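You operate a simulated robot arm through the tools that you are given. There is no shell and no other tool. Be economical: measure what you need, move in short steps, check, and stop when the job is done.

You run a simulated two-armed robot. Do the job below in one go: nothing can be reset, and whatever is moved stays where it is left.

## Task
Fit the pail and pail lid in the grey commode and close it.
Fine: commode seat and commode lid both down.

It is judged by the outcome, as a careful person would: the job done as asked, and still so three seconds after it is handed in. It fails if anything else is knocked over, pushed out of place, dropped, spilled or broken. A push-on lid holds only when it is set on centred and level and pressed home; a screw cap is set on level and turned clockwise until tight.

## Robot
Two 7-joint arms with two-finger grippers on one trunk, on a base that drives. Base frame: it is fixed to the floor where the robot stands at the start and does not move with it; the origin is under the middle of the robot, x ahead of it, y to its left, z up; the surface under the hand at the start is at about z = 700. Readings come in mm, degrees, newtons and seconds.
The left shoulder is at the start at [78, 151, 963], the right one opposite. With the tool pointing down near the work surface each hand reaches from about 340 to 800 mm from the robot's upright axis, wherever it stands, measured 20 degrees to its own side. Places, roughly: commode lid [900, 600, 700]; commode seat [800, 600, 700]; grey commode [600, 600, 400]; pail lid [500, 1250, 500]. Payload 2.54 kg a hand.
Tool frame (each hand has its own): the origin (TCP) lies between the finger pads and is the grasp point; the fingertips stand 30 mm ahead of it; z points along the fingers, y is the line along which they close. The gripper opens to 116 mm. The gripper's body begins 95 mm behind the TCP.
Orientation is that of the tool frame in the base frame, as [roll, pitch, yaw] about the fixed x, y, z axes, in that order (R = Rz(yaw) Ry(pitch) Rx(roll)). With the fingers straight down and closing along the base's y, the tool's x points along the base's -x, its y along +y and its z along -z.

## Interface
- The arms move only by the tool servo_tool. It takes "left_targets", "right_targets" or both (then of equal length, played together; a hand with none holds still); each is a list of rows, each a list of 7 numbers: the turn, a rotation vector about the tool's x, y, z in degrees, then the shift along the tool's x, y, z in mm, then the finger opening in mm, from 0 to 116. In form: [[rx, ry, rz, x, y, z, fingers], ...]. A call has 1 to 12 rows; each row shifts and turns the commanded pose from where the row before left it, along the tool's axes as they then stand. A row lasts 0.2 s, in which the tool goes at most 50 mm and 8.6 degrees; a call with a longer step from one row to the next is refused whole, and so is a gripper value outside its range. A pose out of reach is approached as far as the arm can. The call stops where the force on the tool passes 40 N (or 10 N more than at its start, if that is more) or the arm is blocked; 0.2 s more then pass. The fingers move at their own pace (about 72 mm/s each) and stop on an object; they squeeze with about 30 N. The grip force told is the motor's: it shows also when the fingers shut on nothing. Time passes only in rows, and 0.2 s behind the last, so rows that do not move let the fingers close. It gives the time, the measured TCP pose, the force on the tool (base axes), the opening and the grip force at its end, in the units of the frame above (readings bear some noise), with the torque about the TCP (base axes, N m) and any sound that the robot's microphone picked up.
- Cameras (640 x 400 px; columns grow to the right, rows downward): "scene" is now at [148, 47.4, 1113.4]; the picture's right is [0.51, -0.86, 0.00], its down [-0.23, -0.14, -0.96] and it looks along [0.83, 0.49, -0.27] (base axes); focal length 214 px, centre (320, 200). "left" rides on the left gripper at [69, 15, -122] in its tool frame; the picture's right is [-0.21, 0.98, 0.00], its down [-0.83, -0.18, -0.53] and it looks along [-0.52, -0.11, 0.85] (tool axes); focal length 251 px, centre (320, 200). "right" rides on the right gripper at [69, -15, -122] in its tool frame; the picture's right is [0.21, 0.98, 0.00], its down [-0.83, 0.18, -0.53] and it looks along [-0.52, 0.11, 0.85] (tool axes); focal length 251 px, centre (320, 200). There is no depth. A picture from a camera that has moved, and an enlarged one, comes with that camera's place and axes in the base frame and with its lens.
- snapshot(camera): a new picture of that camera. It takes no simulated time.
- raise_lower(by): slides the trunk up (or, below 0, down) by that many mm; the arms and the scene camera ride with it, the base frame stays. It gives what a move gives, with no picture.
- steer(legs): drives the robot by 1 to 6 legs, each [ahead, left, turn to the left] in mm, mm and degrees, along the robot's own axes; the way and the turn of a leg run together, so that a leg with both is an arc; at most 1500 mm and 180 degrees a leg. The arms and the cameras ride along, it lands a little off, and it stops where it bumps. It gives what a move gives.
- turn_head(pan, tilt): turns the head with the scene camera to pan (to the left, within 80 degrees either way) and tilt (down, from -29 to 69), counted from straight ahead of the robot. It gives what a move gives.
- enlarge(camera, box): a new picture of the part [left, top, right, bottom] of that camera's present view, enlarged. It takes no simulated time.
- hand_in(): hands the job in; it is judged then, once.

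Go step by step. Nothing tells you exact positions but the pictures and the camera data: compare them with the known pose of the tool, close in by small moves and look again before you grip or let go. The budget is 120 turns and 100 pictures, counting those below and the enlarged ones. Unless the task says otherwise, let go and move clear before handing in, and close with one line.

The tools are called after "Emit:" by a JSON object that holds its "name" and its "arguments". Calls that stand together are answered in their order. servo_tool: Moves the arms, as the interface text tells. Its arguments: {"type":"object","properties":{"left_targets":{"type":"array"},"right_targets":{"type":"array"}},"required":[]} The other tools are called the same way: raise_lower (by) slides the trunk up or down; steer (legs) drives the base; turn_head (pan, tilt) turns the head that bears the scene camera; snapshot (camera) takes a picture; enlarge (camera, box) takes an enlarged picture of a part of a camera's view; hand_in () hands the job in.

At the start:

```text
time: 0.0
left_ee_pos: [325.3, 416.3, 1158.6]
left_tool_rot: [180.0, 0.0, -179.9]
left_wrist_force: [-0.3, -0.2, 0.0]
left_torque: [0.01, 0.02, 0.03]
left_opening: 115.8
left_finger_force: 0.0
right_ee_pos: [329.0, 52.9, 1143.5]
right_tool_rot: [-180.0, 0.0, 179.9]
right_wrist_force: [-0.6, -0.3, 0.9]
right_torque: [-0.01, -0.01, -0.04]
right_opening: 116.0
right_finger_force: 0.0
trunk travel left (down, up): [-200.0, 89.0]
robot x, y, heading: [-1.1, 0.9, -0.1]
head pan, tilt: [30.4, 15.5]
```

scene: 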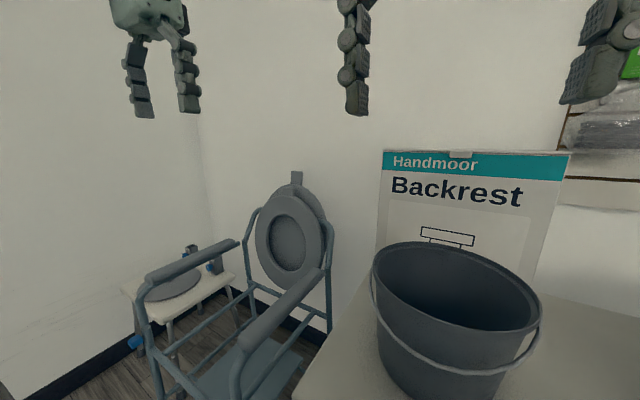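
right: 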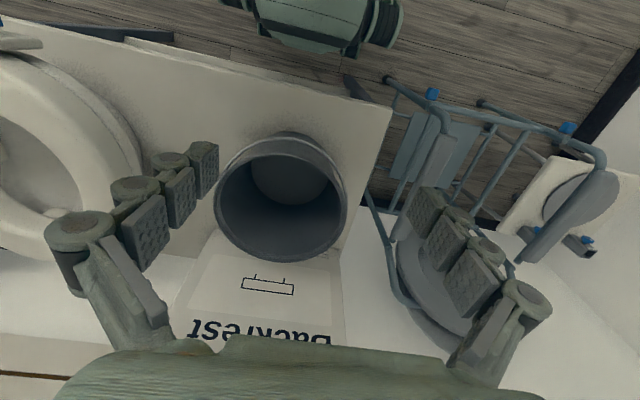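
left: 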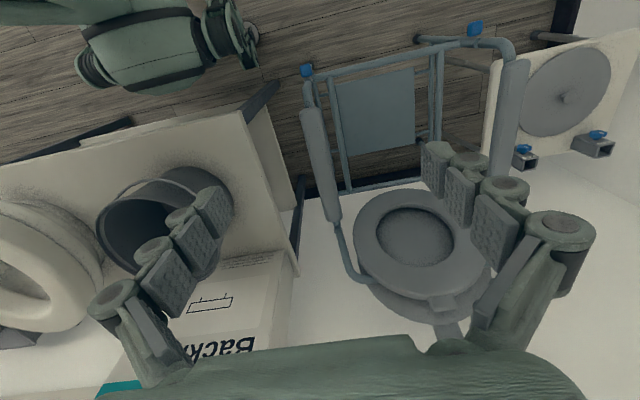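

I see the pail on the table ahead, the commode frame to the left with seat and lid raised, and the pail lid on a stool beyond it. I'll look closer with the head.

Emit:
{"name": "turn_head", "arguments": {"pan": 45, "tilt": 40}}

Emit:
{"name": "snapshot", "arguments": {"camera": "scene"}}

Emit:
{"name": "turn_head", "arguments": {"pan": 0, "tilt": 40}}

Emit:
{"name": "snapshot", "arguments": {"camera": "scene"}}

```text
time: 0.9
left_ee_pos: [326.0, 415.7, 1158.5]
left_tool_rot: [180.0, 0.0, 180.0]
left_wrist_force: [0.6, -0.2, 0.3]
left_torque: [0.01, -0.01, -0.03]
left_opening: 115.9
left_finger_force: 0.1
right_ee_pos: [330.1, 52.0, 1143.3]
right_tool_rot: [-180.0, 0.1, -180.0]
right_wrist_force: [-0.9, 0.2, 0.3]
right_torque: [-0.01, 0.01, 0.01]
right_opening: 115.8
right_finger_force: 0.1
trunk travel left (down, up): [-200.0, 89.0]
robot x, y, heading: [2.4, -0.2, 0.1]
head pan, tilt: [45.0, 40.0]
```

```text
96 pictures are left
camera scene: at [127.6, 60.3, 1074.8], right [0.71, -0.71, 0.0], down [-0.45, -0.45, -0.77], along [0.54, 0.54, -0.64], focal length 214 px, centre (320, 200)
```

scene: 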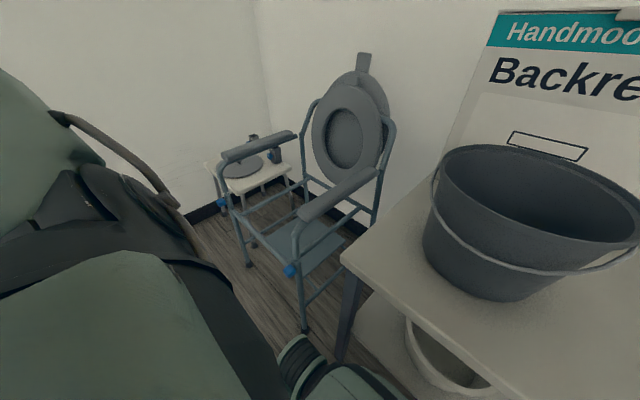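

```text
time: 2.0
left_ee_pos: [326.3, 416.2, 1158.7]
left_tool_rot: [180.0, 0.1, 180.0]
left_wrist_force: [0.9, 0.1, -0.2]
left_torque: [0.01, 0.01, 0.0]
left_opening: 116.1
left_finger_force: 0.0
right_ee_pos: [330.0, 53.1, 1143.9]
right_tool_rot: [-179.9, -0.1, 179.9]
right_wrist_force: [0.1, -0.2, 0.4]
right_torque: [0.01, 0.04, 0.01]
right_opening: 115.8
right_finger_force: 0.1
trunk travel left (down, up): [-200.0, 89.0]
robot x, y, heading: [-0.9, 1.4, 0.2]
head pan, tilt: [0.0, 40.0]
```

```text
95 pictures are left
camera scene: at [152.4, 0.3, 1074.7], right [0.0, -1.0, 0.0], down [-0.64, 0.0, -0.77], along [0.77, 0.0, -0.64], focal length 214 px, centre (320, 200)
```

scene: 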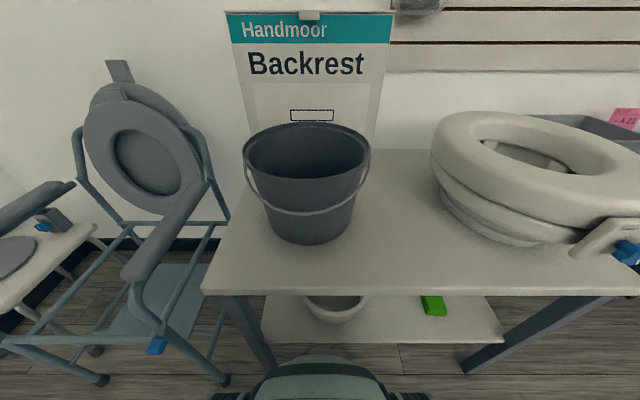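

The commode faces me at y≈610, with its armrests at y≈372 and 846. I'll enlarge views of the frame and pail.

Emit:
{"name": "enlarge", "arguments": {"camera": "left", "box": [270, 0, 590, 200]}}

Emit:
{"name": "turn_head", "arguments": {"pan": 50, "tilt": 30}}

Emit:
{"name": "enlarge", "arguments": {"camera": "scene", "box": [160, 0, 480, 200]}}

Emit:
{"name": "enlarge", "arguments": {"camera": "scene", "box": [200, 100, 520, 300]}}

```text
2.00 times, centred on (430, 100) of left
camera zoom: at [257.0, 430.3, 1280.8], right [0.21, 0.98, 0.0], down [0.83, -0.18, 0.53], along [0.52, -0.11, -0.85], focal length 503 px, centre (100, 400)
```

zoom: 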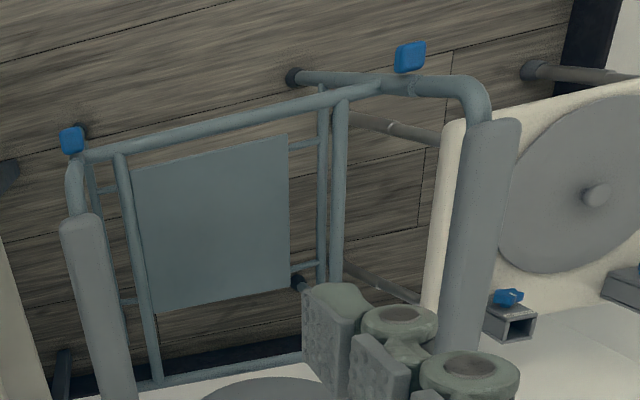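

```text
time: 3.2
left_ee_pos: [326.0, 416.0, 1158.1]
left_tool_rot: [-180.0, 0.1, 180.0]
left_wrist_force: [0.4, -0.3, -0.3]
left_torque: [0.02, 0.04, 0.0]
left_opening: 115.6
left_finger_force: 0.0
right_ee_pos: [328.9, 53.7, 1144.0]
right_tool_rot: [-180.0, 0.1, -179.9]
right_wrist_force: [0.1, 0.7, 0.5]
right_torque: [-0.02, 0.04, -0.01]
right_opening: 116.1
right_finger_force: 0.0
trunk travel left (down, up): [-200.0, 89.0]
robot x, y, heading: [-2.0, 4.1, -0.1]
head pan, tilt: [50.0, 30.0]
```

```text
2.00 times, centred on (320, 100) of scene
camera zoom: at [125.6, 69.4, 1090.0], right [0.77, -0.64, 0.0], down [-0.32, -0.38, -0.87], along [0.56, 0.66, -0.5], focal length 429 px, centre (320, 400)
```

zoom: 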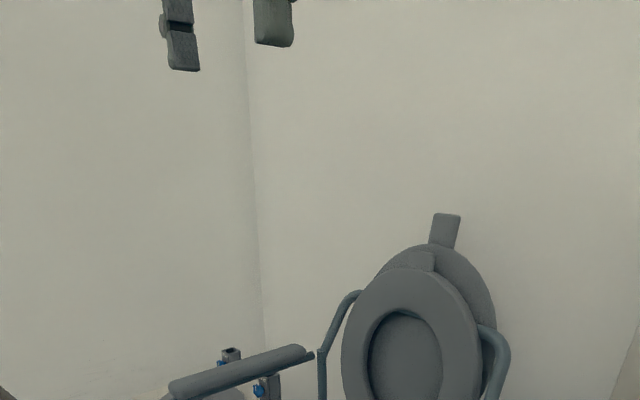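

```text
2.00 times, centred on (360, 200) of scene
camera zoom: at [125.6, 69.4, 1090.0], right [0.77, -0.64, 0.0], down [-0.32, -0.38, -0.87], along [0.56, 0.66, -0.5], focal length 429 px, centre (240, 200)
```

zoom: 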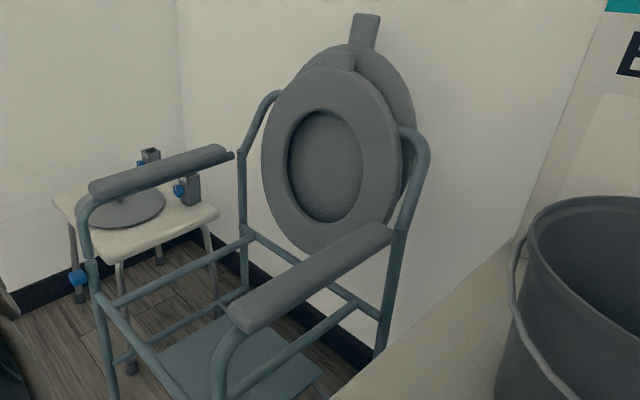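

The pail's rim is at about [521, 23, 890], about 235 mm across. The commode frame has an open rectangle of rails with a low panel, so I'll drive in front of it to measure.

Emit:
{"name": "steer", "arguments": {"legs": [[-150, 0, 0], [0, 600, 0]]}}

Emit:
{"name": "turn_head", "arguments": {"pan": 0, "tilt": 40}}

Emit:
{"name": "snapshot", "arguments": {"camera": "scene"}}

Emit:
{"name": "snapshot", "arguments": {"camera": "right"}}

Emit:
{"name": "snapshot", "arguments": {"camera": "left"}}

```text
time: 10.3
left_ee_pos: [174.5, 1012.0, 1156.9]
left_tool_rot: [-180.0, -0.1, -179.7]
left_wrist_force: [0.9, 0.4, 0.1]
left_torque: [0.0, 0.01, 0.03]
left_opening: 116.1
left_finger_force: 0.1
right_ee_pos: [177.7, 648.4, 1143.4]
right_tool_rot: [-180.0, 0.0, -179.9]
right_wrist_force: [-0.8, -0.1, 0.7]
right_torque: [0.04, 0.03, 0.0]
right_opening: 116.1
right_finger_force: 0.1
trunk travel left (down, up): [-200.0, 89.0]
robot x, y, heading: [-148.9, 594.6, 0.0]
head pan, tilt: [50.0, 30.0]
```

```text
time: 11.5
left_ee_pos: [173.9, 1012.9, 1158.1]
left_tool_rot: [-180.0, 0.0, -179.7]
left_wrist_force: [-0.7, 0.2, -1.1]
left_torque: [0.03, 0.02, 0.03]
left_opening: 115.9
left_finger_force: 0.1
right_ee_pos: [179.1, 648.6, 1143.2]
right_tool_rot: [-180.0, -0.1, -179.8]
right_wrist_force: [0.4, -0.7, -0.1]
right_torque: [-0.02, -0.02, 0.03]
right_opening: 115.9
right_finger_force: 0.2
trunk travel left (down, up): [-200.0, 89.0]
robot x, y, heading: [-149.0, 590.4, -0.0]
head pan, tilt: [0.0, 40.0]
```

```text
91 pictures are left
camera scene: at [1.8, 595.8, 1074.7], right [0.0, -1.0, 0.0], down [-0.64, 0.0, -0.77], along [0.77, 0.0, -0.64], focal length 214 px, centre (320, 200)
```

scene: 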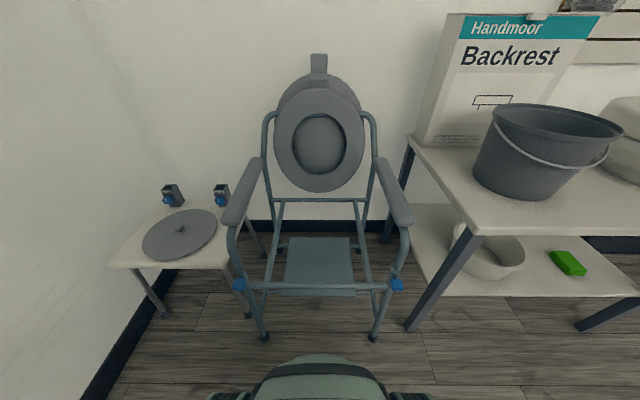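

```text
90 pictures are left
camera right: at [108.5, 633.7, 1265.6], right [-0.22, 0.98, 0.0], down [0.83, 0.18, 0.53], along [0.52, 0.12, -0.85], focal length 251 px, centre (320, 200)
```

right: 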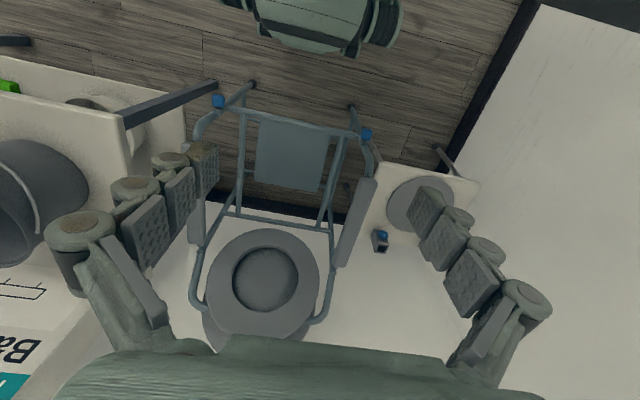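

```text
89 pictures are left
camera left: at [104.8, 1026.2, 1280.8], right [0.21, 0.98, 0.0], down [0.83, -0.18, 0.53], along [0.52, -0.11, -0.85], focal length 251 px, centre (320, 200)
```

left: 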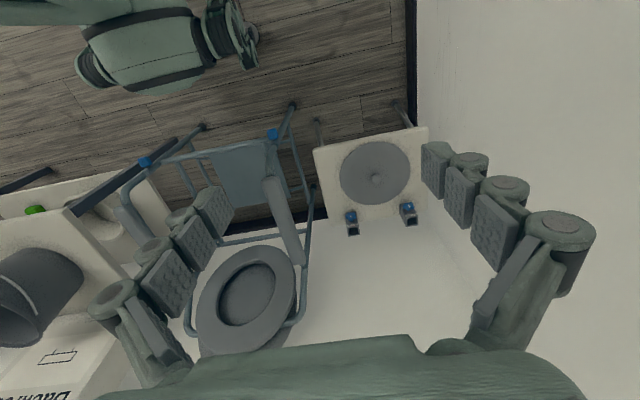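

The lid centre triangulates to about [563, 1141, 447], 255 mm across. Next I'll enlarge the frame to find the rails.

Emit:
{"name": "enlarge", "arguments": {"camera": "scene", "box": [200, 150, 440, 350]}}

Emit:
{"name": "enlarge", "arguments": {"camera": "right", "box": [180, 70, 400, 270]}}

Emit:
{"name": "enlarge", "arguments": {"camera": "scene", "box": [400, 80, 640, 290]}}

```text
2.00 times, centred on (320, 250) of scene
camera zoom: at [1.8, 595.8, 1074.7], right [0.0, -1.0, 0.0], down [-0.64, 0.0, -0.77], along [0.77, 0.0, -0.64], focal length 429 px, centre (320, 100)
```

zoom: 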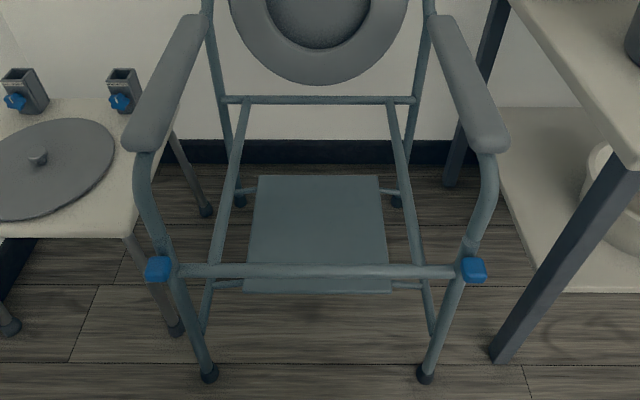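

```text
2.00 times, centred on (290, 170) of right
camera zoom: at [108.5, 633.7, 1265.6], right [-0.22, 0.98, 0.0], down [0.83, 0.18, 0.53], along [0.52, 0.12, -0.85], focal length 503 px, centre (380, 260)
```

zoom: 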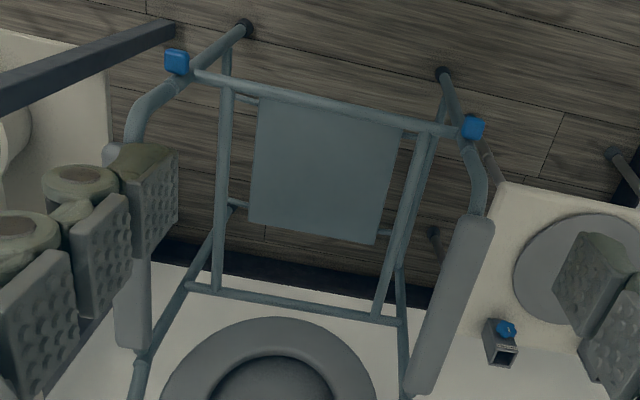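

```text
1.90 times, centred on (520, 185) of scene
camera zoom: at [1.8, 595.8, 1074.7], right [0.0, -1.0, 0.0], down [-0.64, 0.0, -0.77], along [0.77, 0.0, -0.64], focal length 408 px, centre (-61, 229)
```

zoom: 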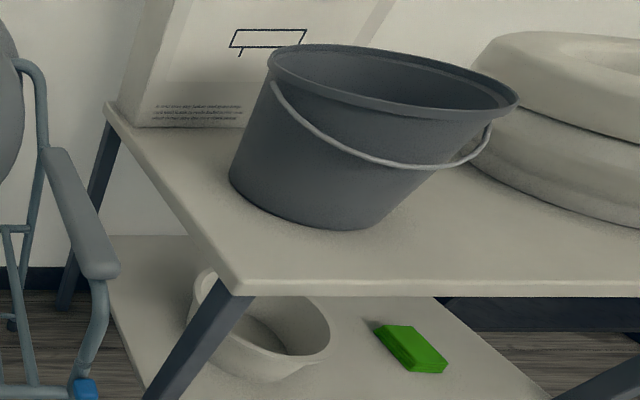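

Commode rails are at z≈468 (y 440 and 755, x 330–734), with a tray at z≈240 centred near [548, 600], so the pail stands on the tray. I'll go back to the pail and pick it up with both hands on opposite diagonals of the rim.

Emit:
{"name": "steer", "arguments": {"legs": [[0, -572, 0], [140, 0, 0]]}}

Emit:
{"name": "turn_head", "arguments": {"pan": 0, "tilt": 30}}

Emit:
{"name": "servo_tool", "arguments": {"left_targets": [[0, 0, 7.5, 0, 0, 0, 60], [0, 0, 7.5, 0, 0, 0, 60], [0, 0, 7.5, 0, 0, 0, 60], [0, 0, 7.5, 0, 0, 0, 60], [0, 0, 7.5, 0, 0, 0, 60], [0, 0, 7.5, 0, 0, 0, 60]], "right_targets": [[0, 0, 7.5, 0, 0, 0, 60], [0, 0, 7.5, 0, 0, 0, 60], [0, 0, 7.5, 0, 0, 0, 60], [0, 0, 7.5, 0, 0, 0, 60], [0, 0, 7.5, 0, 0, 0, 60], [0, 0, 7.5, 0, 0, 0, 60]]}}

Emit:
{"name": "snapshot", "arguments": {"camera": "scene"}}

Emit:
{"name": "snapshot", "arguments": {"camera": "right"}}

Emit:
{"name": "snapshot", "arguments": {"camera": "left"}}

```text
time: 18.5
left_ee_pos: [312.7, 440.4, 1159.3]
left_tool_rot: [180.0, 0.0, -178.7]
left_wrist_force: [0.0, -0.6, 0.6]
left_torque: [0.01, 0.06, 0.02]
left_opening: 116.0
left_finger_force: 0.1
right_ee_pos: [325.1, 76.4, 1143.7]
right_tool_rot: [-180.0, 0.0, -178.8]
right_wrist_force: [0.4, 0.4, 0.1]
right_torque: [-0.01, 0.06, 0.01]
right_opening: 115.8
right_finger_force: 0.1
trunk travel left (down, up): [-200.0, 89.0]
robot x, y, heading: [-4.3, 19.0, 1.2]
head pan, tilt: [0.0, 40.0]
```

```text
time: 19.3
left_ee_pos: [314.2, 439.6, 1159.1]
left_tool_rot: [-180.0, 0.1, -178.7]
left_wrist_force: [1.0, 0.0, 0.4]
left_torque: [-0.03, 0.01, -0.01]
left_opening: 116.2
left_finger_force: 0.1
right_ee_pos: [324.5, 77.1, 1144.1]
right_tool_rot: [180.0, 0.0, -178.6]
right_wrist_force: [0.3, 0.4, 0.4]
right_torque: [0.01, 0.01, 0.02]
right_opening: 116.0
right_finger_force: 0.1
trunk travel left (down, up): [-200.0, 89.0]
robot x, y, heading: [-1.2, 16.8, 1.5]
head pan, tilt: [0.0, 30.0]
```

```text
time: 20.7
left_ee_pos: [313.4, 438.6, 1158.1]
left_tool_rot: [-180.0, 0.0, 136.1]
left_wrist_force: [-0.4, -0.1, 0.4]
left_torque: [0.01, 0.0, -0.01]
left_opening: 60.0
left_finger_force: 0.0
right_ee_pos: [324.7, 76.3, 1143.2]
right_tool_rot: [-180.0, 0.0, 136.0]
right_wrist_force: [-0.3, 0.5, -0.1]
right_torque: [-0.01, 0.0, 0.01]
right_opening: 60.2
right_finger_force: 0.1
trunk travel left (down, up): [-200.0, 89.0]
robot x, y, heading: [-1.4, 15.5, 1.2]
head pan, tilt: [0.0, 30.0]
```

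```text
85 pictures are left
camera scene: at [154.1, 19.9, 1090.1], right [0.02, -1.0, 0.0], down [-0.5, -0.01, -0.87], along [0.87, 0.02, -0.5], focal length 214 px, centre (320, 200)
```

scene: 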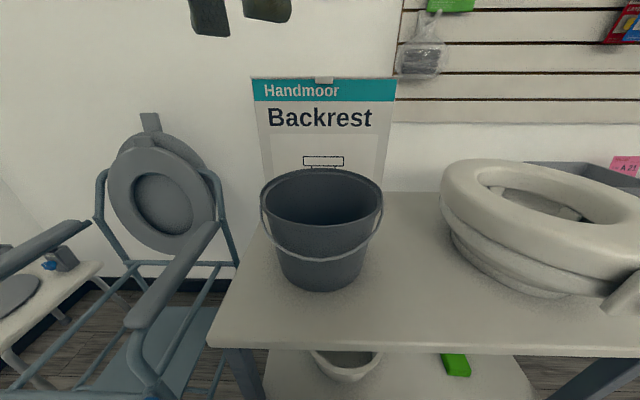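

```text
84 pictures are left
camera right: at [263.6, 113.4, 1265.9], right [0.52, 0.85, 0.0], down [0.72, -0.44, 0.53], along [0.46, -0.28, -0.85], focal length 251 px, centre (320, 200)
```

right: 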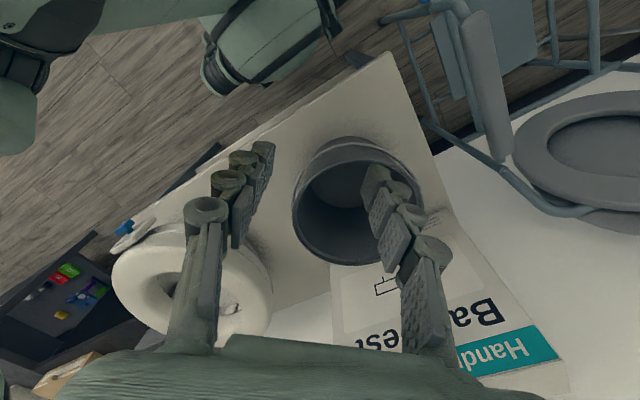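

```text
83 pictures are left
camera left: at [274.1, 497.4, 1280.9], right [0.83, 0.56, 0.0], down [0.47, -0.7, 0.53], along [0.3, -0.44, -0.85], focal length 251 px, centre (320, 200)
```

left: 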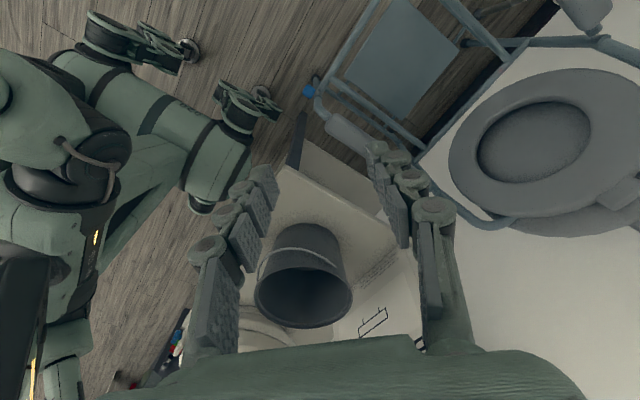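

The pail centre is around [530, 22] with the rim at z≈880. I'll bring the hands above their diagonal grip points at z≈1000 and look again.

Emit:
{"name": "servo_tool", "arguments": {"left_targets": [[0, 0, 0, -44, -3.7, 15.8, 60], [0, 0, 0, -44, -3.7, 15.8, 60], [0, 0, 0, -44, -3.7, 15.8, 60], [0, 0, 0, -44, -3.7, 15.8, 60], [0, 0, 0, -44, -3.7, 15.8, 60], [0, 0, 0, -44, -3.7, 15.8, 60], [0, 0, 0, -44, -3.7, 15.8, 60], [0, 0, 0, -44, -3.7, 15.8, 60], [0, 0, 0, -44, -3.7, 15.8, 60], [0, 0, 0, -44, -3.7, 15.8, 60]], "right_targets": [[0, 0, 0, -17.6, -1.9, 14.3, 60], [0, 0, 0, -17.6, -1.9, 14.3, 60], [0, 0, 0, -17.6, -1.9, 14.3, 60], [0, 0, 0, -17.6, -1.9, 14.3, 60], [0, 0, 0, -17.6, -1.9, 14.3, 60], [0, 0, 0, -17.6, -1.9, 14.3, 60], [0, 0, 0, -17.6, -1.9, 14.3, 60], [0, 0, 0, -17.6, -1.9, 14.3, 60], [0, 0, 0, -17.6, -1.9, 14.3, 60], [0, 0, 0, -17.6, -1.9, 14.3, 60]]}}

Emit:
{"name": "snapshot", "arguments": {"camera": "scene"}}

Emit:
{"name": "snapshot", "arguments": {"camera": "right"}}

Emit:
{"name": "snapshot", "arguments": {"camera": "left"}}

```text
time: 22.9
left_ee_pos: [540.5, 179.4, 1008.7]
left_tool_rot: [180.0, 0.1, 136.3]
left_wrist_force: [0.0, -0.2, -0.9]
left_torque: [0.03, -0.01, -0.03]
left_opening: 60.2
left_finger_force: 0.0
left hand out of reach, approached as far as the arm can: row 8, 9, 10
right_ee_pos: [438.0, -60.2, 998.6]
right_tool_rot: [-179.9, -0.1, 136.3]
right_wrist_force: [-0.4, 0.2, -0.4]
right_torque: [-0.03, -0.02, -0.02]
right_opening: 59.9
right_finger_force: 0.1
trunk travel left (down, up): [-200.0, 89.0]
robot x, y, heading: [-3.5, 19.8, 1.2]
head pan, tilt: [0.0, 30.0]
```

```text
82 pictures are left
camera scene: at [154.1, 19.7, 1090.1], right [0.02, -1.0, 0.0], down [-0.5, -0.01, -0.87], along [0.87, 0.02, -0.5], focal length 214 px, centre (320, 200)
```

scene: 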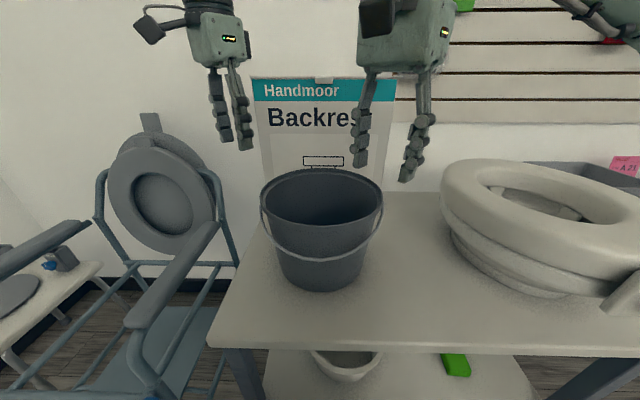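

```text
81 pictures are left
camera right: at [376.6, -23.6, 1121.5], right [0.52, 0.85, 0.0], down [0.72, -0.44, 0.53], along [0.46, -0.28, -0.85], focal length 251 px, centre (320, 200)
```

right: 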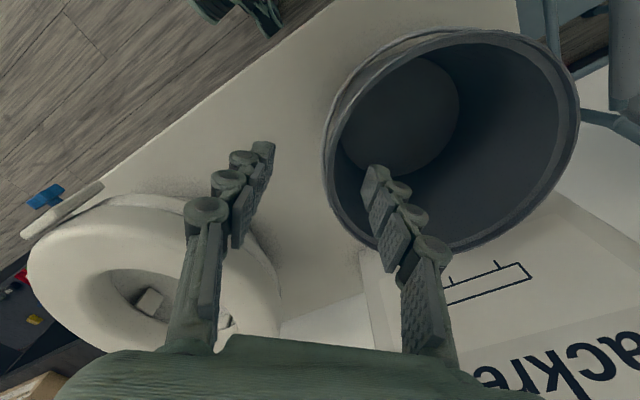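

```text
80 pictures are left
camera left: at [501.2, 238.2, 1130.4], right [0.83, 0.56, 0.0], down [0.47, -0.7, 0.53], along [0.3, -0.44, -0.85], focal length 251 px, centre (320, 200)
```

left: 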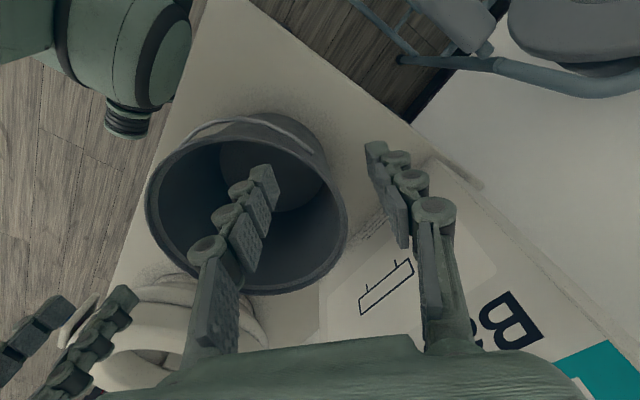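

The left arm ran out of reach at that yaw, so I'll use a shallower 30° diagonal. First I'll rotate both hands back 15° and see where the left one lands.

Emit:
{"name": "servo_tool", "arguments": {"left_targets": [[0, 0, -5, 0, 0, 0, 60], [0, 0, -5, 0, 0, 0, 60], [0, 0, -5, 0, 0, 0, 60], [0, 0, 0, 0, 0, 0, 60]], "right_targets": [[0, 0, -5, 0, 0, 0, 60], [0, 0, -5, 0, 0, 0, 60], [0, 0, -5, 0, 0, 0, 60], [0, 0, 0, 0, 0, 0, 60]]}}

```text
time: 23.9
left_ee_pos: [542.7, 182.0, 1007.6]
left_tool_rot: [179.9, 0.0, 151.5]
left_wrist_force: [-0.2, 0.3, 0.3]
left_torque: [0.05, 0.05, 0.0]
left_opening: 59.7
left_finger_force: 0.1
right_ee_pos: [438.6, -60.0, 999.7]
right_tool_rot: [180.0, 0.0, 151.3]
right_wrist_force: [0.9, -0.6, -0.4]
right_torque: [-0.02, 0.01, 0.01]
right_opening: 60.3
right_finger_force: 0.1
trunk travel left (down, up): [-200.0, 89.0]
robot x, y, heading: [-3.5, 13.3, 1.3]
head pan, tilt: [0.0, 30.0]
```

Emit:
{"name": "servo_tool", "arguments": {"left_targets": [[0, 0, 0, -20, -10, 3, 60], [0, 0, 0, -20, -10, 3, 60], [0, 0, 0, -21, -9, 2, 60]], "right_targets": [[0, 0, 0, -10, 0, 0, 60], [0, 0, 0, -11, 0, 0, 60], [0, 0, 0, -11, 0, 0, 60]]}}

Emit:
{"name": "snapshot", "arguments": {"camera": "left"}}

Emit:
{"name": "snapshot", "arguments": {"camera": "right"}}

```text
time: 24.7
left_ee_pos: [542.5, 181.9, 1007.6]
left_tool_rot: [-180.0, 0.0, 151.3]
left_wrist_force: [-0.3, -0.1, 0.1]
left_torque: [-0.01, -0.01, -0.01]
left_opening: 60.3
left_finger_force: 0.1
left hand out of reach, approached as far as the arm can: row 1, 2, 3
right_ee_pos: [465.9, -72.2, 999.9]
right_tool_rot: [180.0, 0.0, 151.3]
right_wrist_force: [0.8, 0.1, 0.0]
right_torque: [-0.01, 0.01, -0.01]
right_opening: 60.1
right_finger_force: 0.0
trunk travel left (down, up): [-200.0, 89.0]
robot x, y, heading: [-3.7, 17.4, 1.1]
head pan, tilt: [0.0, 30.0]
```

```text
79 pictures are left
camera left: at [488.6, 227.1, 1130.1], right [0.66, 0.75, 0.0], down [0.64, -0.56, 0.53], along [0.4, -0.35, -0.85], focal length 251 px, centre (320, 200)
```

left: 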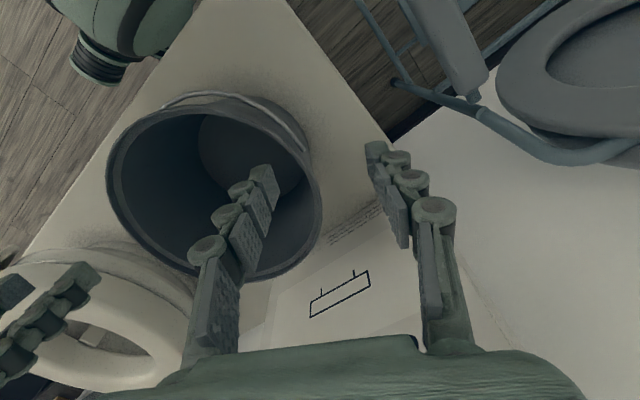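

```text
78 pictures are left
camera right: at [397.7, -53.5, 1122.0], right [0.28, 0.96, 0.0], down [0.81, -0.24, 0.53], along [0.51, -0.15, -0.85], focal length 251 px, centre (320, 200)
```

right: 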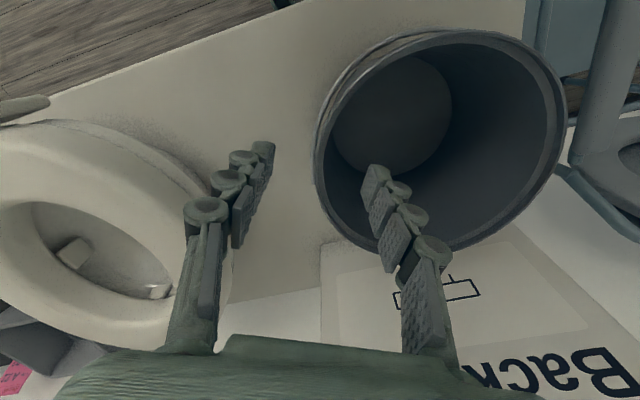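

The reach limit is a matter of height, so I'll raise the trunk and lower the hands relative to it.

Emit:
{"name": "raise_lower", "arguments": {"by": 85}}

Emit:
{"name": "servo_tool", "arguments": {"left_targets": [[0, 0, 0, 0, 0, 48, 60], [0, 0, 0, 0, 0, 48, 60], [0, 0, 0, 0, 0, 48, 60], [0, 0, 0, -20, -10, 3, 60], [0, 0, 0, -20, -10, 3, 60], [0, 0, 0, -21, -9, 2, 60]], "right_targets": [[0, 0, 0, 0, 0, 45, 60], [0, 0, 0, 0, 0, 45, 60], [0, 0, 0, 0, 0, 45, 60], [0, 0, 0, 0, 0, 0, 60], [0, 0, 0, 0, 0, 0, 60], [0, 0, 0, 0, 0, 0, 60]]}}

Emit:
{"name": "snapshot", "arguments": {"camera": "left"}}

Emit:
{"name": "snapshot", "arguments": {"camera": "right"}}

Emit:
{"name": "snapshot", "arguments": {"camera": "scene"}}

```text
time: 25.9
left_ee_pos: [542.3, 181.2, 1092.7]
left_tool_rot: [-180.0, 0.0, 151.4]
left_wrist_force: [0.5, -0.1, 0.4]
left_torque: [-0.01, -0.02, -0.01]
left_opening: 59.6
left_finger_force: 0.0
right_ee_pos: [467.0, -74.1, 1083.5]
right_tool_rot: [-179.9, 0.0, 151.2]
right_wrist_force: [0.2, -0.2, -1.2]
right_torque: [-0.03, 0.0, 0.02]
right_opening: 60.0
right_finger_force: 0.0
trunk travel left (down, up): [-285.0, 4.0]
robot x, y, heading: [-3.4, 14.2, 1.3]
head pan, tilt: [0.0, 30.0]
```

```text
time: 27.3
left_ee_pos: [563.1, 152.8, 943.7]
left_tool_rot: [180.0, 0.3, 151.3]
left_wrist_force: [0.2, 0.2, -0.2]
left_torque: [0.02, 0.02, 0.03]
left_opening: 59.9
left_finger_force: 0.1
left hand out of reach, approached as far as the arm can: row 5, 6
right_ee_pos: [465.6, -72.2, 948.8]
right_tool_rot: [179.9, 0.0, 151.3]
right_wrist_force: [0.3, 0.2, -0.6]
right_torque: [-0.01, -0.01, 0.01]
right_opening: 60.1
right_finger_force: 0.0
trunk travel left (down, up): [-285.0, 4.0]
robot x, y, heading: [-6.0, 15.0, 1.3]
head pan, tilt: [0.0, 30.0]
```

```text
77 pictures are left
camera left: at [509.3, 198.0, 1064.8], right [0.66, 0.75, 0.0], down [0.64, -0.55, 0.54], along [0.4, -0.35, -0.84], focal length 251 px, centre (320, 200)
```

left: 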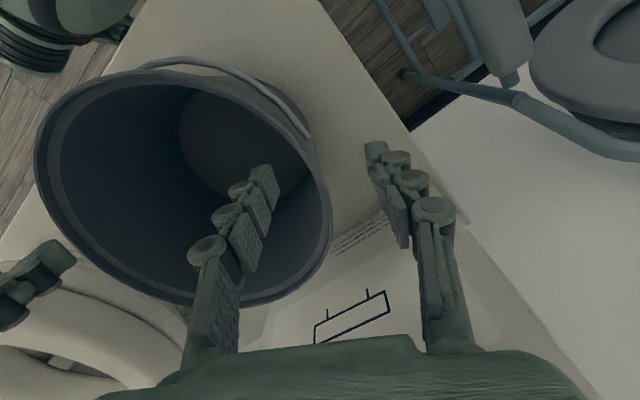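

```text
76 pictures are left
camera right: at [396.4, -51.0, 1071.8], right [0.28, 0.96, 0.0], down [0.81, -0.24, 0.53], along [0.51, -0.15, -0.85], focal length 251 px, centre (320, 200)
```

right: 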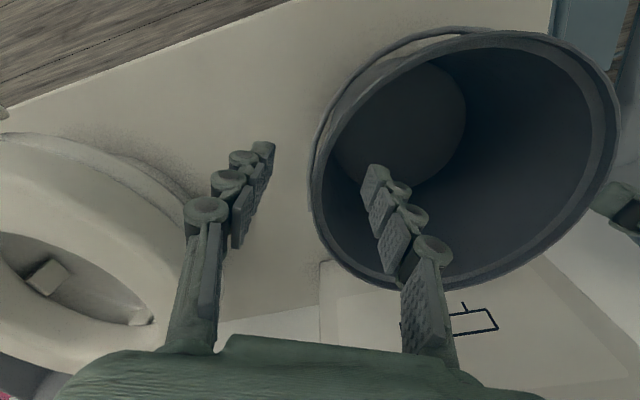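

```text
75 pictures are left
camera scene: at [154.2, 19.9, 1175.0], right [0.02, -1.0, 0.0], down [-0.5, -0.01, -0.87], along [0.87, 0.02, -0.5], focal length 214 px, centre (320, 200)
```

scene: 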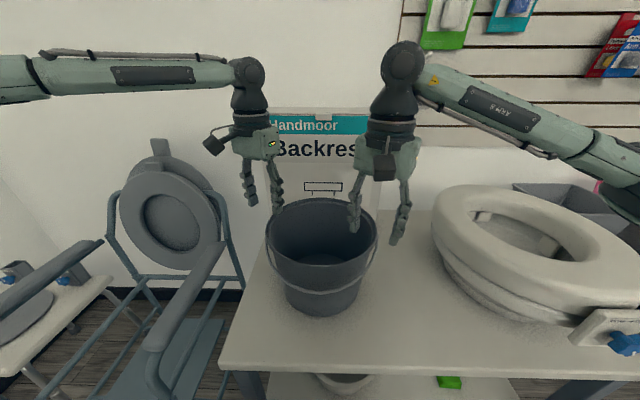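

The rim is centred at [537, 28, 885] with radius ≈123 mm, and both hand cameras agree. I'll drive forward 35 mm for reach and then go to the grip points.

Emit:
{"name": "steer", "arguments": {"legs": [[35, 0, 0]]}}

```text
time: 28.1
left_ee_pos: [597.3, 153.2, 941.1]
left_tool_rot: [-179.9, 0.2, 151.3]
left_wrist_force: [0.5, 0.0, -0.8]
left_torque: [-0.01, 0.03, -0.01]
left_opening: 60.2
left_finger_force: 0.1
right_ee_pos: [500.9, -70.7, 950.4]
right_tool_rot: [-179.9, 0.0, 151.2]
right_wrist_force: [-0.6, -0.2, 0.5]
right_torque: [-0.01, 0.04, 0.01]
right_opening: 60.1
right_finger_force: 0.0
trunk travel left (down, up): [-285.0, 4.0]
robot x, y, heading: [32.8, 14.8, 1.6]
head pan, tilt: [0.0, 30.0]
```

Emit:
{"name": "servo_tool", "arguments": {"left_targets": [[0, 0, 0, -5, -10, 0, 60], [0, 0, 0, -5, -10, 0, 60]], "right_targets": [[0, 0, 0, 9, -7.5, 5, 60], [0, 0, 0, 9.5, -7.5, 5, 60]]}}

Emit:
{"name": "snapshot", "arguments": {"camera": "left"}}

Emit:
{"name": "snapshot", "arguments": {"camera": "right"}}

```text
time: 28.7
left_ee_pos: [586.3, 144.3, 942.5]
left_tool_rot: [-179.9, 0.2, 151.3]
left_wrist_force: [-1.0, -0.2, -0.1]
left_torque: [-0.02, -0.01, 0.05]
left_opening: 59.9
left_finger_force: 0.0
left hand out of reach, approached as far as the arm can: row 1, 2
right_ee_pos: [475.5, -74.0, 940.1]
right_tool_rot: [-180.0, -0.1, 151.2]
right_wrist_force: [0.1, 0.2, 0.5]
right_torque: [0.02, -0.04, 0.0]
right_opening: 60.1
right_finger_force: 0.2
trunk travel left (down, up): [-285.0, 4.0]
robot x, y, heading: [33.9, 16.6, 1.1]
head pan, tilt: [0.0, 30.0]
```

```text
74 pictures are left
camera left: at [532.6, 189.4, 1064.0], right [0.66, 0.75, 0.0], down [0.64, -0.55, 0.54], along [0.41, -0.35, -0.84], focal length 251 px, centre (320, 200)
```

left: 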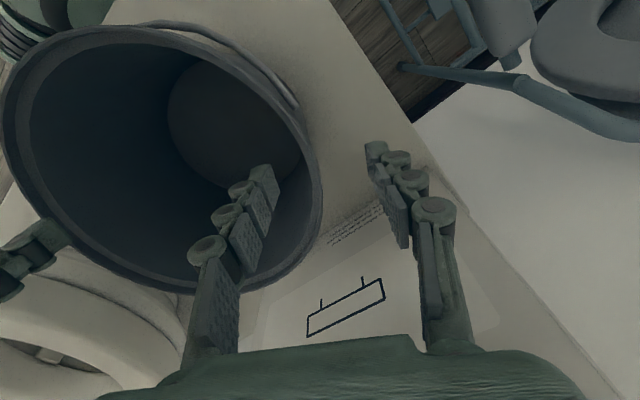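

```text
73 pictures are left
camera right: at [407.0, -54.1, 1062.2], right [0.28, 0.96, 0.0], down [0.81, -0.24, 0.53], along [0.51, -0.15, -0.85], focal length 251 px, centre (320, 200)
```

right: 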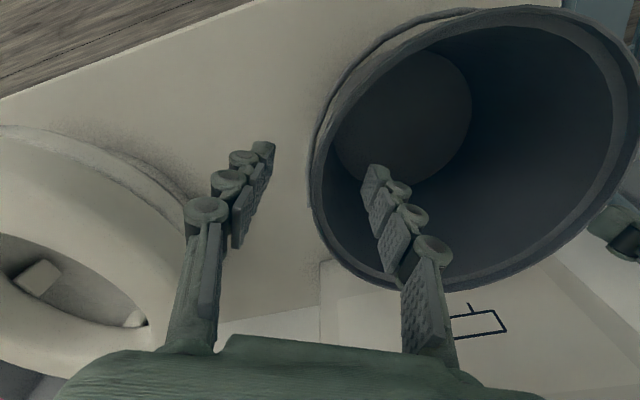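

The left hand is limited going inward, so I'll shift the base right 45 mm and re-aim both hands.

Emit:
{"name": "steer", "arguments": {"legs": [[0, -50, 0]]}}

```text
time: 29.9
left_ee_pos: [587.7, 93.8, 941.4]
left_tool_rot: [-179.9, 0.1, 151.3]
left_wrist_force: [0.3, -0.9, -0.7]
left_torque: [0.01, -0.01, -0.02]
left_opening: 60.3
left_finger_force: 0.1
right_ee_pos: [476.0, -123.7, 940.1]
right_tool_rot: [180.0, -0.1, 151.3]
right_wrist_force: [-0.1, 0.3, 0.0]
right_torque: [0.07, 0.01, 0.03]
right_opening: 60.0
right_finger_force: 0.0
trunk travel left (down, up): [-285.0, 4.0]
robot x, y, heading: [30.8, -32.3, 1.3]
head pan, tilt: [0.0, 30.0]
```

Emit:
{"name": "servo_tool", "arguments": {"left_targets": [[0, 0, 0, 5.3, 18.3, 0, 60], [0, 0, 0, 5.3, 18.3, 0, 60], [0, 0, 0, 0, 0, 0, 60]], "right_targets": [[0, 0, 0, 11, 21.7, 0, 60], [0, 0, 0, 11, 21.7, 0, 60], [0, 0, 0, 0, 0, 0, 60]]}}

Emit:
{"name": "snapshot", "arguments": {"camera": "left"}}

Emit:
{"name": "snapshot", "arguments": {"camera": "right"}}

```text
time: 30.7
left_ee_pos: [596.6, 131.2, 939.2]
left_tool_rot: [-179.8, 0.3, 151.3]
left_wrist_force: [0.6, 0.5, -0.2]
left_torque: [0.0, 0.02, 0.02]
left_opening: 60.1
left_finger_force: 0.2
right_ee_pos: [479.2, -73.2, 940.4]
right_tool_rot: [-179.9, 0.1, 151.3]
right_wrist_force: [-0.3, -0.4, 0.0]
right_torque: [0.01, 0.01, 0.01]
right_opening: 60.0
right_finger_force: 0.1
trunk travel left (down, up): [-285.0, 4.0]
robot x, y, heading: [32.2, -33.8, 1.3]
head pan, tilt: [0.0, 30.0]
```

```text
72 pictures are left
camera left: at [541.9, 177.2, 1063.2], right [0.66, 0.75, 0.0], down [0.64, -0.55, 0.54], along [0.4, -0.35, -0.84], focal length 251 px, centre (320, 200)
```

left: 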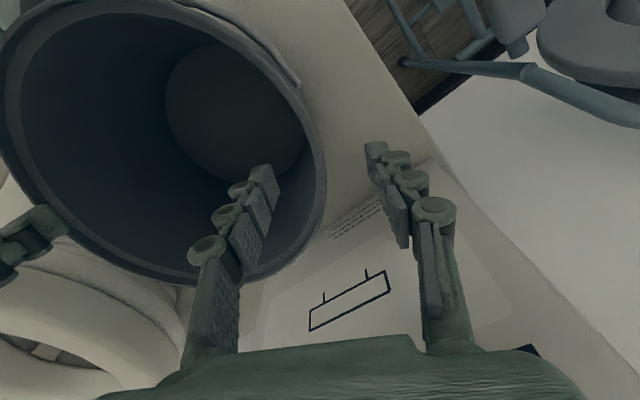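

```text
71 pictures are left
camera right: at [410.5, -53.2, 1062.9], right [0.28, 0.96, 0.0], down [0.81, -0.24, 0.53], along [0.51, -0.15, -0.85], focal length 251 px, centre (320, 200)
```

right: 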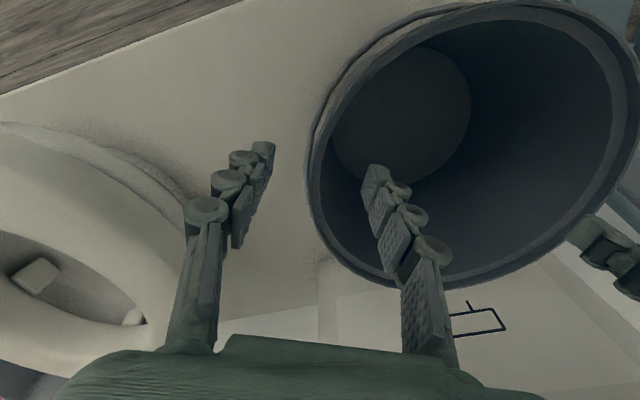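

Both TCPs line up over the rim. Descending 60 mm.

Emit:
{"name": "servo_tool", "arguments": {"left_targets": [[0, 0, 0, 0, 0, 15, 60], [0, 0, 0, 0, 0, 15, 60], [0, 0, 0, 0, 0, 15, 60], [0, 0, 0, 0, 0, 15, 60], [0, 0, 0, 0, 0, 0, 60]], "right_targets": [[0, 0, 0, 0, 0, 15, 60], [0, 0, 0, 0, 0, 15, 60], [0, 0, 0, 0, 0, 15, 60], [0, 0, 0, 0, 0, 15, 60], [0, 0, 0, 0, 0, 0, 60]]}}

Emit:
{"name": "snapshot", "arguments": {"camera": "left"}}

Emit:
{"name": "snapshot", "arguments": {"camera": "right"}}

Emit:
{"name": "enlarge", "arguments": {"camera": "scene", "box": [220, 120, 460, 330]}}

```text
time: 31.9
left_ee_pos: [595.5, 132.5, 881.6]
left_tool_rot: [-179.9, 0.2, 151.2]
left_wrist_force: [0.7, 0.0, 0.2]
left_torque: [0.02, -0.01, -0.02]
left_opening: 59.9
left_finger_force: 0.1
right_ee_pos: [478.2, -73.2, 880.6]
right_tool_rot: [179.9, 0.0, 151.2]
right_wrist_force: [-0.5, 0.4, 0.2]
right_torque: [0.01, 0.01, 0.04]
right_opening: 59.7
right_finger_force: 0.0
trunk travel left (down, up): [-285.0, 4.0]
robot x, y, heading: [31.6, -33.0, 1.4]
head pan, tilt: [0.0, 30.0]
```

```text
70 pictures are left
camera left: at [541.7, 177.8, 1003.6], right [0.66, 0.75, 0.0], down [0.64, -0.55, 0.54], along [0.4, -0.35, -0.84], focal length 251 px, centre (320, 200)
```

left: 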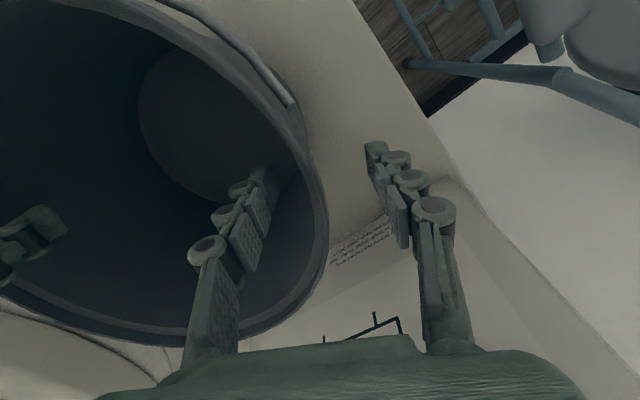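

```text
69 pictures are left
camera right: at [409.8, -53.6, 1002.7], right [0.28, 0.96, 0.0], down [0.81, -0.24, 0.53], along [0.51, -0.15, -0.85], focal length 251 px, centre (320, 200)
```

right: 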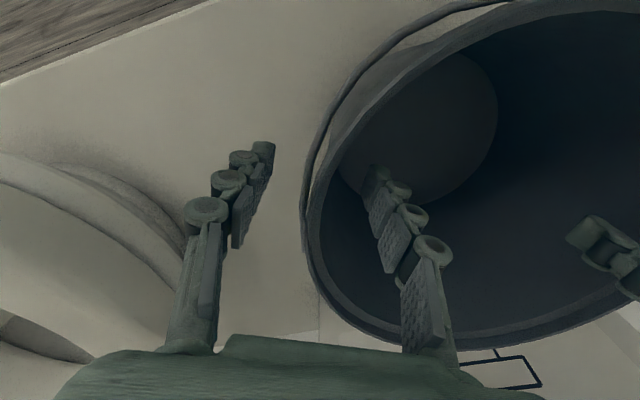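

```text
1.90 times, centred on (340, 225) of scene
camera zoom: at [189.7, -28.9, 1175.1], right [0.02, -1.0, 0.0], down [-0.5, -0.01, -0.87], along [0.87, 0.02, -0.5], focal length 408 px, centre (282, 152)
```

zoom: 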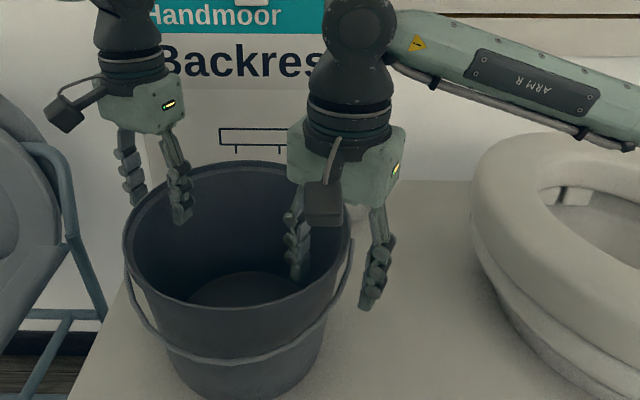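

Fingers straddle the wall on both sides. I'll raise a little to clear the bail, then close both grippers.

Emit:
{"name": "servo_tool", "arguments": {"left_targets": [[0, 0, 0, 0, 0, -6, 50], [0, 0, 0, 0, 0, 0, 25], [0, 0, 0, 0, 0, 0, 0], [0, 0, 0, 0, 0, 0, 0], [0, 0, 0, 0, 0, 0, 0]], "right_targets": [[0, 0, 0, 0, 0, -6, 50], [0, 0, 0, 0, 0, 0, 25], [0, 0, 0, 0, 0, 0, 0], [0, 0, 0, 0, 0, 0, 0], [0, 0, 0, 0, 0, 0, 0]]}}

Emit:
{"name": "snapshot", "arguments": {"camera": "right"}}

Emit:
{"name": "snapshot", "arguments": {"camera": "left"}}

```text
time: 33.1
left_ee_pos: [594.8, 128.4, 888.6]
left_tool_rot: [-179.5, 0.2, 151.1]
left_wrist_force: [-10.0, -28.9, 0.1]
left_torque: [-1.15, 0.46, 0.67]
left_opening: 7.5
left_finger_force: 30.0
right_ee_pos: [479.1, -70.5, 887.6]
right_tool_rot: [179.4, -0.2, 151.4]
right_wrist_force: [10.7, 29.7, -0.1]
right_torque: [1.12, -0.47, 0.66]
right_opening: 7.2
right_finger_force: 29.7
trunk travel left (down, up): [-285.0, 4.0]
robot x, y, heading: [30.8, -34.4, 1.2]
head pan, tilt: [0.0, 30.0]
```

```text
67 pictures are left
camera right: at [410.4, -52.4, 1009.6], right [0.28, 0.96, 0.01], down [0.81, -0.24, 0.53], along [0.51, -0.14, -0.85], focal length 251 px, centre (320, 200)
```

right: 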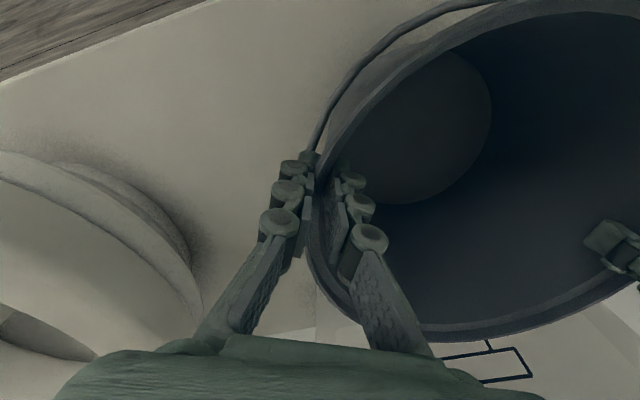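

```text
66 pictures are left
camera left: at [541.8, 175.5, 1010.0], right [0.66, 0.75, -0.01], down [0.64, -0.55, 0.54], along [0.4, -0.36, -0.84], focal length 251 px, centre (320, 200)
```

left: 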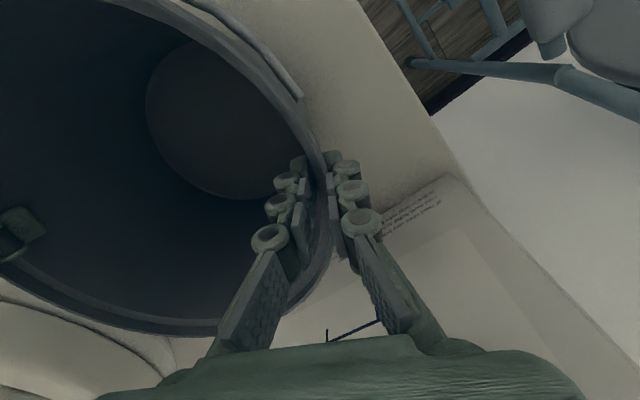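

Both grips are firm (7 mm), but the hands pull outward at about 30 N. I'll relax that by moving each inward.

Emit:
{"name": "servo_tool", "arguments": {"left_targets": [[0, 0, 0, 0, -1.5, 0, 0], [0, 0, 0, 0, -1, 0, 0]], "right_targets": [[0, 0, 0, 0, 1.5, 0, 0], [0, 0, 0, 0, 1, 0, 0]]}}

```text
time: 33.7
left_ee_pos: [593.0, 128.5, 887.2]
left_tool_rot: [-179.7, 0.3, 151.5]
left_wrist_force: [-5.8, -21.2, -0.7]
left_torque: [-1.06, 0.34, 0.72]
left_opening: 7.9
left_finger_force: 30.3
right_ee_pos: [480.8, -70.2, 886.9]
right_tool_rot: [179.7, -0.2, 151.3]
right_wrist_force: [5.4, 21.5, 0.7]
right_torque: [1.12, -0.34, 0.67]
right_opening: 7.9
right_finger_force: 30.3
trunk travel left (down, up): [-285.0, 4.0]
robot x, y, heading: [34.5, -33.0, 1.2]
head pan, tilt: [0.0, 30.0]
```

Emit:
{"name": "servo_tool", "arguments": {"left_targets": [[0, 0, 0, 0, -2, 0, 0], [0, 0, 0, 0, -2, 0, 0], [0, 0, 0, 0, -1, 0, 0]], "right_targets": [[0, 0, 0, 0, 2, 0, 0], [0, 0, 0, 0, 2, 0, 0], [0, 0, 0, 0, 1, 0, 0]]}}

Emit:
{"name": "servo_tool", "arguments": {"left_targets": [[0, 0, 0, 0, 0, -8, 0], [0, 0, 0, 0, 0, -8, 0], [0, 0, 0, 0, 0, -8, 0], [0, 0, 0, 0, 0, -8, 0], [0, 0, 0, 0, 0, -8, 0]], "right_targets": [[0, 0, 0, 0, 0, -8, 0], [0, 0, 0, 0, 0, -8, 0], [0, 0, 0, 0, 0, -8, 0], [0, 0, 0, 0, 0, -8, 0], [0, 0, 0, 0, 0, -8, 0]]}}

Emit:
{"name": "snapshot", "arguments": {"camera": "scene"}}

```text
time: 34.5
left_ee_pos: [594.7, 129.5, 888.2]
left_tool_rot: [179.5, 0.2, 151.6]
left_wrist_force: [15.5, 17.5, 0.9]
left_torque: [-0.34, 0.43, 0.67]
left_opening: 7.9
left_finger_force: 29.9
right_ee_pos: [481.7, -69.6, 884.7]
right_tool_rot: [-179.6, 0.0, 151.2]
right_wrist_force: [-18.1, -16.2, 4.7]
right_torque: [0.62, -0.06, 0.63]
right_opening: 8.2
right_finger_force: 30.1
trunk travel left (down, up): [-285.0, 4.0]
robot x, y, heading: [32.3, -33.3, 1.3]
head pan, tilt: [0.0, 30.0]
```

```text
time: 35.2
left_ee_pos: [595.9, 127.9, 906.2]
left_tool_rot: [179.6, 0.4, 151.8]
left_wrist_force: [5.5, -0.6, -1.8]
left_torque: [-0.57, 0.72, 0.6]
left_opening: 7.8
left_finger_force: 30.1
right_ee_pos: [481.1, -70.0, 904.0]
right_tool_rot: [-179.5, -0.1, 151.5]
right_wrist_force: [-6.4, 0.1, -1.7]
right_torque: [0.57, -0.71, 0.58]
right_opening: 8.1
right_finger_force: 30.1
trunk travel left (down, up): [-285.0, 4.0]
robot x, y, heading: [32.4, -30.0, 1.3]
head pan, tilt: [0.0, 30.0]
stopped in row 3 (right hand): the force on the tool passed its limit at 41 N (the readings are from after the stop); the commanded pose is now the measured one
```

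```text
65 pictures are left
camera scene: at [190.1, -28.8, 1175.0], right [0.02, -1.0, 0.0], down [-0.5, -0.01, -0.87], along [0.87, 0.02, -0.5], focal length 214 px, centre (320, 200)
```

scene: 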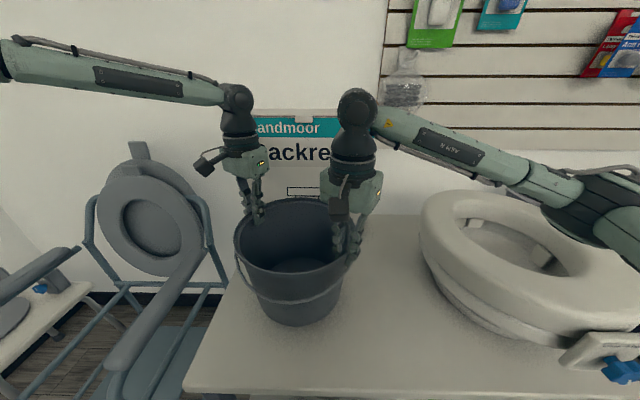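

The pail is lifted about 18 mm and is light (~0.4 kg). Lifting a bit more, gently.

Emit:
{"name": "servo_tool", "arguments": {"left_targets": [[0, 0, 0, 0, 0, -5, 0], [0, 0, 0, 0, 0, -5, 0], [0, 0, 0, 0, 0, -5, 0], [0, 0, 0, 0, 0, -5, 0], [0, 0, 0, 0, 0, -5, 0], [0, 0, 0, 0, 0, -5, 0]], "right_targets": [[0, 0, 0, 0, 0, -5, 0], [0, 0, 0, 0, 0, -5, 0], [0, 0, 0, 0, 0, -5, 0], [0, 0, 0, 0, 0, -5, 0], [0, 0, 0, 0, 0, -5, 0], [0, 0, 0, 0, 0, -5, 0]]}}

```text
time: 36.6
left_ee_pos: [596.4, 128.3, 935.8]
left_tool_rot: [179.5, 0.3, 151.5]
left_wrist_force: [9.2, 2.9, -2.3]
left_torque: [-0.83, -0.21, 0.73]
left_opening: 8.0
left_finger_force: 29.8
right_ee_pos: [481.2, -69.4, 934.6]
right_tool_rot: [-179.5, 0.0, 151.3]
right_wrist_force: [-8.8, -3.0, -1.3]
right_torque: [0.95, 0.17, 0.7]
right_opening: 8.4
right_finger_force: 30.2
trunk travel left (down, up): [-285.0, 4.0]
robot x, y, heading: [30.4, -34.5, 1.3]
head pan, tilt: [0.0, 30.0]
```

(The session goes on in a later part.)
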